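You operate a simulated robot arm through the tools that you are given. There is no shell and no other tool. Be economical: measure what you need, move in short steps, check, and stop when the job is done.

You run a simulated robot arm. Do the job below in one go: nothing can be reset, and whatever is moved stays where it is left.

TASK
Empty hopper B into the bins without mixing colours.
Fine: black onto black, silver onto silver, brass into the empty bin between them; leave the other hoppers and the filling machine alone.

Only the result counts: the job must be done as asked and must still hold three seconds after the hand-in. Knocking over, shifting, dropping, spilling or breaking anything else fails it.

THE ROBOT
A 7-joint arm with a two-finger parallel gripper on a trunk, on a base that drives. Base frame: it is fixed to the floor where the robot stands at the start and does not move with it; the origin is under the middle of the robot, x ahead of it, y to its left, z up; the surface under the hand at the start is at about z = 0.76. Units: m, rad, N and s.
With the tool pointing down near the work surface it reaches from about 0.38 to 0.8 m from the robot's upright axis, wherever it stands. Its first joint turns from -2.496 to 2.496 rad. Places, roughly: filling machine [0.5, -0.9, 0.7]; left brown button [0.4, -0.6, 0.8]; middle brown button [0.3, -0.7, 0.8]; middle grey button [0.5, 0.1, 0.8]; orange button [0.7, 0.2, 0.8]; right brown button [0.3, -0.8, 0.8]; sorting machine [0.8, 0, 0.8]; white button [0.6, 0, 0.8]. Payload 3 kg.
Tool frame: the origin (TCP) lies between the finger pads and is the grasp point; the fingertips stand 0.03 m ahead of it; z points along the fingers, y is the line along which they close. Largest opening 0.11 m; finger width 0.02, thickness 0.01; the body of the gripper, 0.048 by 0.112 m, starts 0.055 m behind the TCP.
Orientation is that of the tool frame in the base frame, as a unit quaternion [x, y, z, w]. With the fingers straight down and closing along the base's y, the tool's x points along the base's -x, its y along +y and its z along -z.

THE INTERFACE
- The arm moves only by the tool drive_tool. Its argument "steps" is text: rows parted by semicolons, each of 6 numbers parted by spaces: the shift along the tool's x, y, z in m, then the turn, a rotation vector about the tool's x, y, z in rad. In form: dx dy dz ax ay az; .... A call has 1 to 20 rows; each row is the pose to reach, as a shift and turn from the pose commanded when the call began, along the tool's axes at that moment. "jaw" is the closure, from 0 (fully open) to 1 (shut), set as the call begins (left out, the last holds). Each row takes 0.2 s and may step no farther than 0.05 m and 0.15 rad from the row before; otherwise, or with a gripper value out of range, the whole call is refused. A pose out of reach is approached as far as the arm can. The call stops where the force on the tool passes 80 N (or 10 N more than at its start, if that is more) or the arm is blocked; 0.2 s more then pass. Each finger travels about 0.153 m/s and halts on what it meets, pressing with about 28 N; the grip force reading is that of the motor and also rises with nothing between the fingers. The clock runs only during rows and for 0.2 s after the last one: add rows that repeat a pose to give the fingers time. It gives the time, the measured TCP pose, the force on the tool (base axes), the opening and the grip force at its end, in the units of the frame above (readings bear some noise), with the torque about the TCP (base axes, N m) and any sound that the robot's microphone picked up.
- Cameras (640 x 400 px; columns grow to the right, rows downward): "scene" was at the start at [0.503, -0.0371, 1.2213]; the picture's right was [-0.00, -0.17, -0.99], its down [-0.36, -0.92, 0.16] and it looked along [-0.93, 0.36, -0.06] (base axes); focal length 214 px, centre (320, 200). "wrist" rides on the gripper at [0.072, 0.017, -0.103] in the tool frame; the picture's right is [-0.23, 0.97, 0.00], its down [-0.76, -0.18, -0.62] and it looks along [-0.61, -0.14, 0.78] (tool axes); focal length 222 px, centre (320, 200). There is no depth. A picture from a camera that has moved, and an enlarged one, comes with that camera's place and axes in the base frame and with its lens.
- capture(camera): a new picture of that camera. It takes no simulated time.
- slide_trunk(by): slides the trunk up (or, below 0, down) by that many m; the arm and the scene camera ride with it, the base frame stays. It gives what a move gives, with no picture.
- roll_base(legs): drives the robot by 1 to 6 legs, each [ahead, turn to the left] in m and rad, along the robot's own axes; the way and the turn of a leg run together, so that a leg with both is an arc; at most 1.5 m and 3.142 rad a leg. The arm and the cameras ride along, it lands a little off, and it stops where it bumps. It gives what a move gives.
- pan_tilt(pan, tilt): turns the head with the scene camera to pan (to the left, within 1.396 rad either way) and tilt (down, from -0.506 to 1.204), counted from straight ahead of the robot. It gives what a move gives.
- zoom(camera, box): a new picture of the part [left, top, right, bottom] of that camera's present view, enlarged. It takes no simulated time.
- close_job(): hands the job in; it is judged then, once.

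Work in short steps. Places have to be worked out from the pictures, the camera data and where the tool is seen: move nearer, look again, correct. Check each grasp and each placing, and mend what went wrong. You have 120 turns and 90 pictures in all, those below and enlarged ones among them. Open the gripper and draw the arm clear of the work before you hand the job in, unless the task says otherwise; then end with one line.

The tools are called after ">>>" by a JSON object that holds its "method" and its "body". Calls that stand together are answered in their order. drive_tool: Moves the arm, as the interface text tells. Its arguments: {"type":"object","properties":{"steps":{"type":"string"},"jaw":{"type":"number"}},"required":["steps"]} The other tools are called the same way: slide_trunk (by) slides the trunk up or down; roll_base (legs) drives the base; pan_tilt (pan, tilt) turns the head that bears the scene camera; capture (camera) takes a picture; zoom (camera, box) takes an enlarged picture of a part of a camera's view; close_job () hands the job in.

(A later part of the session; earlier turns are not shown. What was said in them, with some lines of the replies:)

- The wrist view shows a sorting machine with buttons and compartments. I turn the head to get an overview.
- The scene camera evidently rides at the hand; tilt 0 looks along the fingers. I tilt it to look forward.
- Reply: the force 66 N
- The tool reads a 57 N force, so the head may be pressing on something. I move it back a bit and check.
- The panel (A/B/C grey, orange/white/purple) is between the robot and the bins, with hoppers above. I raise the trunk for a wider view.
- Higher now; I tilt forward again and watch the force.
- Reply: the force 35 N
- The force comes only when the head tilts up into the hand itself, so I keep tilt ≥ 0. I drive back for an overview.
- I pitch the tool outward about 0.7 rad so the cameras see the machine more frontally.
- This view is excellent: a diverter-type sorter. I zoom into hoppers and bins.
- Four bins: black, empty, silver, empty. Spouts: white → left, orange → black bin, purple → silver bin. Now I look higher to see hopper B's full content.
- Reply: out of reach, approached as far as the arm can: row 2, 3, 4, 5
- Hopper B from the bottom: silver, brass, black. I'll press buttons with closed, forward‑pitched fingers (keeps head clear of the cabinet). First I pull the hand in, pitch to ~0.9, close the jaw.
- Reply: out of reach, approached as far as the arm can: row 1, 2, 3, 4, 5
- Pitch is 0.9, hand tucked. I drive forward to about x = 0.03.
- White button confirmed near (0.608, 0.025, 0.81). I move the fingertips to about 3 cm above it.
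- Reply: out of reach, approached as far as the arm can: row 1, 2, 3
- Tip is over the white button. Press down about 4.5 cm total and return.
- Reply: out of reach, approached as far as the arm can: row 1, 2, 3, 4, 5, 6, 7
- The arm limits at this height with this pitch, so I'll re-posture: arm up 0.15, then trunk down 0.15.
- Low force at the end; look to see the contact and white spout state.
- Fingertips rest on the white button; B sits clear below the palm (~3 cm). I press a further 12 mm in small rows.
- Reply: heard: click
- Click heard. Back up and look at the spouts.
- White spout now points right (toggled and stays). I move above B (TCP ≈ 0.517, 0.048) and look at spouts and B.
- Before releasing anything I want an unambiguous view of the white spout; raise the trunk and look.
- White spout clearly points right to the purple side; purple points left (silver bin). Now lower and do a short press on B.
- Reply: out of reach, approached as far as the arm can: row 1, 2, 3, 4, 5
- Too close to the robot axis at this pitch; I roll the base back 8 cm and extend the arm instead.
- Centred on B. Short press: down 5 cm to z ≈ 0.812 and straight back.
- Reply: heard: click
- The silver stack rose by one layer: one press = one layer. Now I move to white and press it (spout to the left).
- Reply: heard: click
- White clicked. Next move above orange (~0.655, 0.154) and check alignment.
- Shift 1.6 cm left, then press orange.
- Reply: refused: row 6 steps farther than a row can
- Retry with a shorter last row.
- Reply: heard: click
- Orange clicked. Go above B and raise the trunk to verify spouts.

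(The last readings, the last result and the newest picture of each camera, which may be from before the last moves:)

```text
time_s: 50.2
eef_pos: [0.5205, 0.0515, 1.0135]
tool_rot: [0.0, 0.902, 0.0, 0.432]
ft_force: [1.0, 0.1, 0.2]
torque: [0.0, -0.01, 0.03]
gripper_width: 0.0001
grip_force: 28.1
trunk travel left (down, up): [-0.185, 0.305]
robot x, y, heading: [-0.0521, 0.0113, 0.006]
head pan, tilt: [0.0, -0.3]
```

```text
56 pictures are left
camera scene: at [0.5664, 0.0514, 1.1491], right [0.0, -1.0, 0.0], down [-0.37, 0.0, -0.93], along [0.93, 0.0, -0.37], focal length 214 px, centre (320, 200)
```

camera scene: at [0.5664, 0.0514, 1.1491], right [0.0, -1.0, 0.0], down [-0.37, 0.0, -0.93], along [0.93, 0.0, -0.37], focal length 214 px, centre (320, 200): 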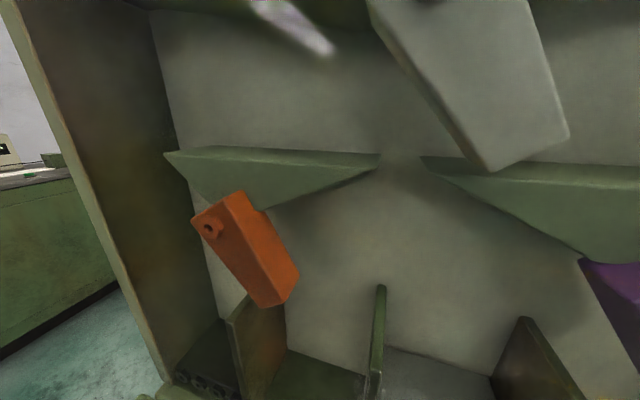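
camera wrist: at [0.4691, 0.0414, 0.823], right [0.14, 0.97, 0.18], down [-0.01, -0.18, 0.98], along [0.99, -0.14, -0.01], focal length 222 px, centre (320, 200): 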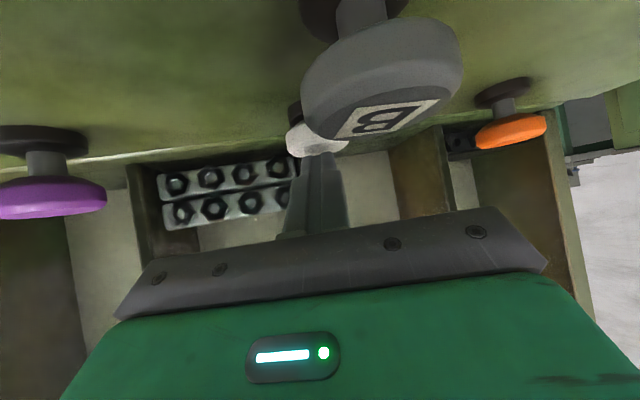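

Careful: white is right and purple flipped to right. It seems gates flip when a layer passes through them, so my white press flipped it back. I press white again so it points left, then verify.

>>> {"method": "pan_tilt", "body": {"pan": 0, "tilt": 0.3}}

>>> {"method": "slide_trunk", "body": {"by": -0.15}}

>>> {"method": "drive_tool", "body": {"steps": "-0.0227 -0.013 0.0286 0 0 0; -0.0454 -0.026 0.0572 0 0 0; -0.0454 -0.026 0.0572 0 0 0; -0.018 -0.026 0.079 0 0 0; -0.0102 -0.026 0.0852 0 0 0; -0.0063 -0.026 0.0883 0 0 0; -0.0219 -0.026 0.0759 0 0 0; -0.0454 -0.026 0.0572 0 0 0; -0.0227 -0.013 0.0286 0 0 0; 0 0 0 0 0 0; 0 0 0 0 0 0"}}

>>> {"method": "slide_trunk", "body": {"by": 0.15}}

>>> {"method": "pan_tilt", "body": {"pan": 0, "tilt": -0.4}}

>>> {"method": "capture", "body": {"camera": "scene"}}

```text
time_s: 51.2
eef_pos: [0.5212, 0.0518, 1.0136]
tool_rot: [0.001, 0.902, 0.0, 0.432]
ft_force: [0.4, 0.0, 0.8]
torque: [-0.05, -0.01, -0.01]
gripper_width: 0.0002
grip_force: 28.0
trunk travel left (down, up): [-0.185, 0.305]
robot x, y, heading: [-0.0531, 0.0145, 0.001]
head pan, tilt: [0.0, 0.3]
```

```text
time_s: 53.0
eef_pos: [0.5214, 0.0518, 0.8627]
tool_rot: [0.002, 0.902, -0.001, 0.432]
ft_force: [-0.4, -0.7, -0.8]
torque: [0.01, 0.02, -0.01]
gripper_width: 0.0002
grip_force: 28.6
trunk travel left (down, up): [-0.035, 0.455]
robot x, y, heading: [-0.0559, 0.0134, 0.003]
head pan, tilt: [0.0, 0.3]
```

```text
time_s: 55.4
eef_pos: [0.5213, 0.052, 0.862]
tool_rot: [0.001, 0.902, -0.001, 0.432]
ft_force: [-0.8, 0.5, 0.1]
torque: [0.01, 0.02, 0.01]
gripper_width: 0.0002
grip_force: 28.7
trunk travel left (down, up): [-0.035, 0.455]
robot x, y, heading: [-0.0592, 0.0142, -0.002]
head pan, tilt: [0.0, 0.3]
heard: click
```

```text
time_s: 57.1
eef_pos: [0.5232, 0.0525, 1.0121]
tool_rot: [0.001, 0.902, 0.0, 0.432]
ft_force: [-0.2, 0.6, 0.3]
torque: [-0.05, -0.01, 0.01]
gripper_width: 0.0001
grip_force: 27.8
trunk travel left (down, up): [-0.185, 0.305]
robot x, y, heading: [-0.0575, 0.0146, 0.001]
head pan, tilt: [0.0, 0.3]
```

```text
time_s: 58.2
eef_pos: [0.5215, 0.0519, 1.0106]
tool_rot: [0.0, 0.902, -0.001, 0.432]
ft_force: [0.3, 0.1, -0.4]
torque: [0.02, -0.01, -0.01]
gripper_width: 0.0001
grip_force: 28.1
trunk travel left (down, up): [-0.185, 0.305]
robot x, y, heading: [-0.0603, 0.0144, 0.002]
head pan, tilt: [0.0, -0.4]
```

```text
55 pictures are left
camera scene: at [0.5676, 0.0513, 1.1571], right [0.0, -1.0, 0.0], down [-0.28, 0.0, -0.96], along [0.96, 0.0, -0.28], focal length 214 px, centre (320, 200)
```

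scene: 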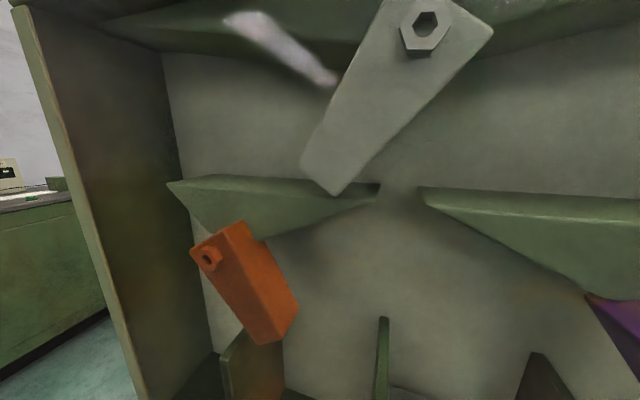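

White left, orange right → empty bin 2. Press B for the brass.

>>> {"method": "pan_tilt", "body": {"pan": 0, "tilt": 0.3}}

>>> {"method": "slide_trunk", "body": {"by": -0.15}}

>>> {"method": "drive_tool", "body": {"steps": "0.0274 0 0.0218 0 0 0; 0.0352 0 0.028 0 0 0; 0.0391 0 0.0311 0 0 0; 0.0235 0 0.0187 0 0 0; 0 0 0 0 0 0; 0 0 0 0 0 0"}}

>>> {"method": "slide_trunk", "body": {"by": 0.15}}

>>> {"method": "pan_tilt", "body": {"pan": 0, "tilt": -0.3}}

>>> {"method": "capture", "body": {"camera": "scene"}}

```text
time_s: 59.3
eef_pos: [0.5209, 0.0501, 1.0122]
tool_rot: [0.001, 0.902, -0.001, 0.432]
ft_force: [0.0, 0.2, -0.2]
torque: [-0.02, 0.02, 0.01]
gripper_width: 0.0
grip_force: 27.8
trunk travel left (down, up): [-0.185, 0.305]
robot x, y, heading: [-0.059, 0.0136, -0.0]
head pan, tilt: [0.0, 0.3]
```

```text
time_s: 61.0
eef_pos: [0.5222, 0.0506, 0.8623]
tool_rot: [0.001, 0.902, 0.0, 0.432]
ft_force: [0.1, 0.8, 0.0]
torque: [0.01, -0.02, -0.02]
gripper_width: 0.0001
grip_force: 28.0
trunk travel left (down, up): [-0.035, 0.455]
robot x, y, heading: [-0.0577, 0.0128, -0.003]
head pan, tilt: [0.0, 0.3]
```

```text
time_s: 62.4
eef_pos: [0.5216, 0.0521, 0.8651]
tool_rot: [0.001, 0.902, -0.001, 0.433]
ft_force: [-0.4, 0.4, -0.5]
torque: [0.0, 0.0, 0.0]
gripper_width: 0.0
grip_force: 28.2
trunk travel left (down, up): [-0.035, 0.455]
robot x, y, heading: [-0.0561, 0.0172, -0.001]
head pan, tilt: [0.0, 0.3]
heard: click
```

```text
time_s: 64.2
eef_pos: [0.5219, 0.0524, 1.0132]
tool_rot: [0.002, 0.902, -0.001, 0.432]
ft_force: [-0.3, -0.3, 0.3]
torque: [-0.02, -0.04, -0.02]
gripper_width: 0.0001
grip_force: 27.7
trunk travel left (down, up): [-0.185, 0.305]
robot x, y, heading: [-0.0577, 0.0142, 0.005]
head pan, tilt: [0.0, 0.3]
```

```text
time_s: 65.2
eef_pos: [0.5226, 0.0523, 1.0126]
tool_rot: [0.001, 0.902, -0.001, 0.432]
ft_force: [-0.2, 0.2, -0.2]
torque: [0.02, 0.04, 0.0]
gripper_width: 0.0001
grip_force: 27.6
trunk travel left (down, up): [-0.185, 0.305]
robot x, y, heading: [-0.0569, 0.0143, 0.002]
head pan, tilt: [0.0, -0.3]
```

```text
54 pictures are left
camera scene: at [0.5678, 0.0519, 1.1497], right [0.0, -1.0, 0.0], down [-0.37, 0.0, -0.93], along [0.93, 0.0, -0.37], focal length 214 px, centre (320, 200)
```

scene: 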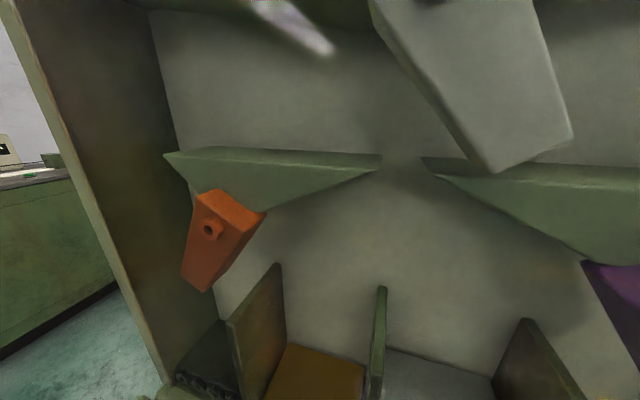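

Brass is in bin 2; flip-flop confirmed: white now right, orange left. Press white once more (to left) and verify.

>>> {"method": "pan_tilt", "body": {"pan": 0, "tilt": 0.3}}

>>> {"method": "slide_trunk", "body": {"by": -0.15}}

>>> {"method": "drive_tool", "body": {"steps": "-0.0227 -0.013 0.0286 0 0 0; -0.0454 -0.026 0.0572 0 0 0; -0.0454 -0.026 0.0572 0 0 0; -0.018 -0.026 0.079 0 0 0; -0.0102 -0.026 0.0852 0 0 0; -0.0063 -0.026 0.0883 0 0 0; -0.0219 -0.026 0.0759 0 0 0; -0.0454 -0.026 0.0572 0 0 0; -0.0227 -0.013 0.0286 0 0 0; 0 0 0 0 0 0; 0 0 0 0 0 0"}}

>>> {"method": "slide_trunk", "body": {"by": 0.15}}

>>> {"method": "pan_tilt", "body": {"pan": 0, "tilt": -0.4}}

>>> {"method": "capture", "body": {"camera": "scene"}}

```text
time_s: 66.2
eef_pos: [0.5226, 0.0528, 1.0142]
tool_rot: [0.001, 0.902, -0.001, 0.432]
ft_force: [-0.2, -0.3, -0.2]
torque: [0.03, 0.0, 0.01]
gripper_width: 0.0
grip_force: 28.2
trunk travel left (down, up): [-0.185, 0.305]
robot x, y, heading: [-0.0572, 0.0144, -0.003]
head pan, tilt: [0.0, 0.3]
```

```text
time_s: 67.9
eef_pos: [0.5226, 0.0522, 0.8639]
tool_rot: [0.0, 0.902, 0.0, 0.432]
ft_force: [-0.9, 0.4, 0.2]
torque: [-0.01, -0.02, 0.0]
gripper_width: 0.0004
grip_force: 28.0
trunk travel left (down, up): [-0.035, 0.455]
robot x, y, heading: [-0.0557, 0.0147, -0.003]
head pan, tilt: [0.0, 0.3]
```

```text
time_s: 70.3
eef_pos: [0.5214, 0.0527, 0.8631]
tool_rot: [0.002, 0.902, -0.001, 0.432]
ft_force: [0.6, 0.5, 0.2]
torque: [-0.02, -0.02, -0.02]
gripper_width: 0.0
grip_force: 27.9
trunk travel left (down, up): [-0.035, 0.455]
robot x, y, heading: [-0.0564, 0.0111, 0.002]
head pan, tilt: [0.0, 0.3]
heard: click
```

```text
time_s: 72.1
eef_pos: [0.5219, 0.0532, 1.0119]
tool_rot: [0.001, 0.902, 0.0, 0.432]
ft_force: [0.7, 0.4, 0.2]
torque: [-0.01, 0.01, -0.01]
gripper_width: 0.0001
grip_force: 28.3
trunk travel left (down, up): [-0.185, 0.305]
robot x, y, heading: [-0.0576, 0.0153, -0.004]
head pan, tilt: [0.0, 0.3]
```

```text
time_s: 73.2
eef_pos: [0.522, 0.0539, 1.0129]
tool_rot: [0.0, 0.902, 0.0, 0.432]
ft_force: [0.1, 0.0, -0.1]
torque: [-0.01, 0.01, 0.0]
gripper_width: 0.0001
grip_force: 27.9
trunk travel left (down, up): [-0.185, 0.305]
robot x, y, heading: [-0.0562, 0.0127, -0.001]
head pan, tilt: [0.0, -0.4]
```

```text
53 pictures are left
camera scene: at [0.5667, 0.0528, 1.1576], right [0.0, -1.0, 0.0], down [-0.28, 0.0, -0.96], along [0.96, 0.0, -0.28], focal length 214 px, centre (320, 200)
```

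scene: 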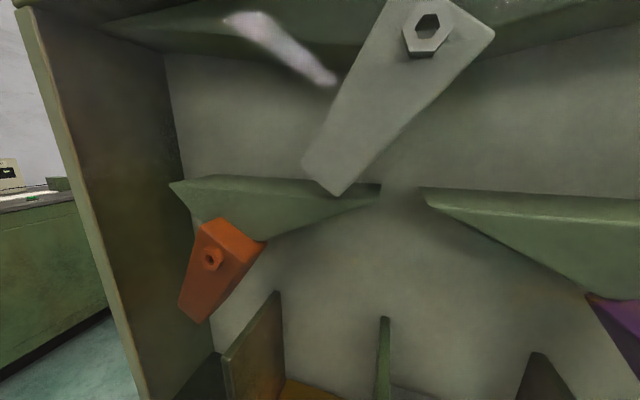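

White left, orange left → black bin. Press B for the black layer.

>>> {"method": "pan_tilt", "body": {"pan": 0, "tilt": 0.3}}

>>> {"method": "slide_trunk", "body": {"by": -0.15}}

>>> {"method": "drive_tool", "body": {"steps": "0.0274 0 0.0218 0 0 0; 0.0352 0 0.028 0 0 0; 0.0391 0 0.0311 0 0 0; 0.0235 0 0.0187 0 0 0; 0 0 0 0 0 0; 0 0 0 0 0 0"}}

>>> {"method": "slide_trunk", "body": {"by": 0.15}}

>>> {"method": "roll_base", "body": {"legs": [[-0.4, 0]]}}

>>> {"method": "pan_tilt", "body": {"pan": 0, "tilt": -0.3}}

>>> {"method": "capture", "body": {"camera": "scene"}}

```text
time_s: 74.2
eef_pos: [0.5214, 0.0541, 1.0128]
tool_rot: [0.0, 0.902, 0.0, 0.432]
ft_force: [-0.5, -0.4, 0.3]
torque: [-0.02, 0.0, 0.0]
gripper_width: 0.0001
grip_force: 28.1
trunk travel left (down, up): [-0.185, 0.305]
robot x, y, heading: [-0.0557, 0.0127, 0.003]
head pan, tilt: [0.0, 0.3]
```

```text
time_s: 76.0
eef_pos: [0.5206, 0.0528, 0.8632]
tool_rot: [0.001, 0.902, 0.0, 0.432]
ft_force: [0.0, 0.5, 0.5]
torque: [-0.01, -0.01, -0.02]
gripper_width: 0.0
grip_force: 28.1
trunk travel left (down, up): [-0.035, 0.455]
robot x, y, heading: [-0.0584, 0.0147, -0.003]
head pan, tilt: [0.0, 0.3]
```

```text
time_s: 77.4
eef_pos: [0.5212, 0.0532, 0.8644]
tool_rot: [0.0, 0.902, 0.0, 0.432]
ft_force: [0.9, 0.2, -0.2]
torque: [-0.01, 0.02, 0.03]
gripper_width: 0.0001
grip_force: 28.3
trunk travel left (down, up): [-0.035, 0.455]
robot x, y, heading: [-0.058, 0.0171, -0.001]
head pan, tilt: [0.0, 0.3]
heard: click
```

```text
time_s: 79.1
eef_pos: [0.5228, 0.0536, 1.0133]
tool_rot: [0.002, 0.902, -0.001, 0.432]
ft_force: [0.6, -0.4, 0.2]
torque: [0.01, -0.01, -0.04]
gripper_width: 0.0
grip_force: 27.9
trunk travel left (down, up): [-0.185, 0.305]
robot x, y, heading: [-0.0555, 0.0153, -0.003]
head pan, tilt: [0.0, 0.3]
```

```text
time_s: 81.6
eef_pos: [0.1265, 0.0524, 1.0127]
tool_rot: [0.003, 0.902, -0.001, 0.432]
ft_force: [0.2, -0.5, 0.4]
torque: [-0.02, 0.02, -0.03]
gripper_width: 0.0
grip_force: 28.2
trunk travel left (down, up): [-0.185, 0.305]
robot x, y, heading: [-0.4564, 0.0157, -0.003]
head pan, tilt: [0.0, 0.3]
```

```text
time_s: 82.6
eef_pos: [0.1257, 0.051, 1.0139]
tool_rot: [0.003, 0.902, -0.002, 0.432]
ft_force: [0.8, -0.5, -0.1]
torque: [0.0, 0.02, -0.02]
gripper_width: 0.0001
grip_force: 27.8
trunk travel left (down, up): [-0.185, 0.305]
robot x, y, heading: [-0.4531, 0.012, -0.006]
head pan, tilt: [0.0, -0.3]
```

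```text
52 pictures are left
camera scene: at [0.1708, 0.051, 1.1498], right [-0.01, -1.0, 0.0], down [-0.37, 0.0, -0.93], along [0.93, -0.01, -0.37], focal length 214 px, centre (320, 200)
```

scene: 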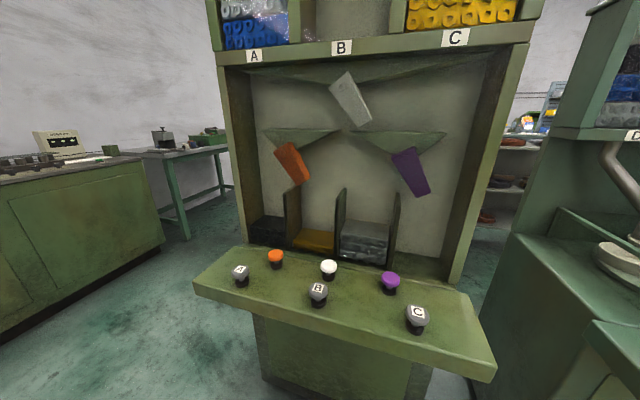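

Hopper B appears empty and all bins are as asked. I raise the trunk, open the gripper, and check the top of the hopper.

>>> {"method": "slide_trunk", "body": {"by": 0.28}}

>>> {"method": "drive_tool", "body": {"steps": "0 0 0 0 0 0; 0 0 0 0 0 0; 0 0 0 0 0 0", "jaw": 0}}

>>> {"method": "capture", "body": {"camera": "scene"}}

>>> {"method": "zoom", "body": {"camera": "scene", "box": [200, 120, 480, 295]}}

```text
time_s: 85.4
eef_pos: [0.1258, 0.0518, 1.2939]
tool_rot: [0.002, 0.902, -0.001, 0.432]
ft_force: [-0.1, 0.4, -0.1]
torque: [0.01, 0.01, -0.01]
gripper_width: 0.0
grip_force: 28.6
trunk travel left (down, up): [-0.465, 0.025]
robot x, y, heading: [-0.4562, 0.0101, -0.01]
head pan, tilt: [0.0, -0.3]
```

```text
time_s: 86.2
eef_pos: [0.1254, 0.0518, 1.2934]
tool_rot: [0.002, 0.902, -0.001, 0.432]
ft_force: [0.0, 0.0, 0.8]
torque: [-0.01, 0.02, 0.02]
gripper_width: 0.1102
grip_force: 0.1
trunk travel left (down, up): [-0.465, 0.025]
robot x, y, heading: [-0.4511, 0.0128, -0.006]
head pan, tilt: [0.0, -0.3]
```

```text
51 pictures are left
camera scene: at [0.1709, 0.051, 1.4298], right [-0.01, -1.0, 0.0], down [-0.37, 0.0, -0.93], along [0.93, -0.01, -0.37], focal length 214 px, centre (320, 200)
```

scene: 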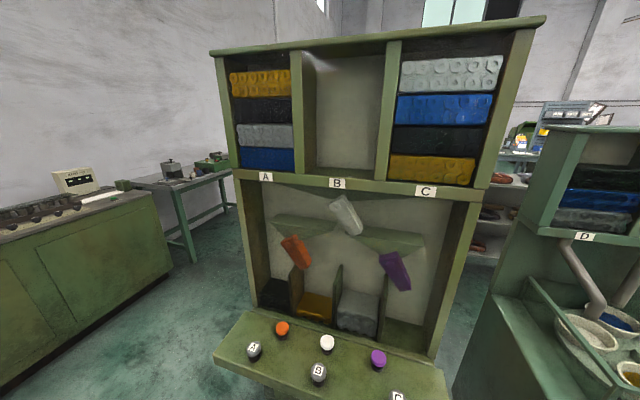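

```text
2.29 times, centred on (340, 208) of scene
camera zoom: at [0.1709, 0.051, 1.4298], right [-0.01, -1.0, 0.0], down [-0.37, 0.0, -0.93], along [0.93, -0.01, -0.37], focal length 490 px, centre (274, 183)
```

zoom: 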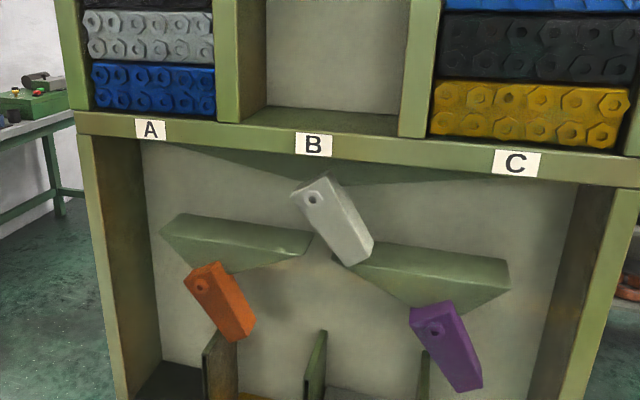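

Hopper B is empty, A and C untouched, bins sorted, arm clear and gripper open. I hand in.

>>> {"method": "close_job", "body": {}}

```text
The job is handed in.
```

Hopper B is empty: black is on black, silver on silver and brass in the empty bin between them, and I left the other hoppers and the filling machine alone.
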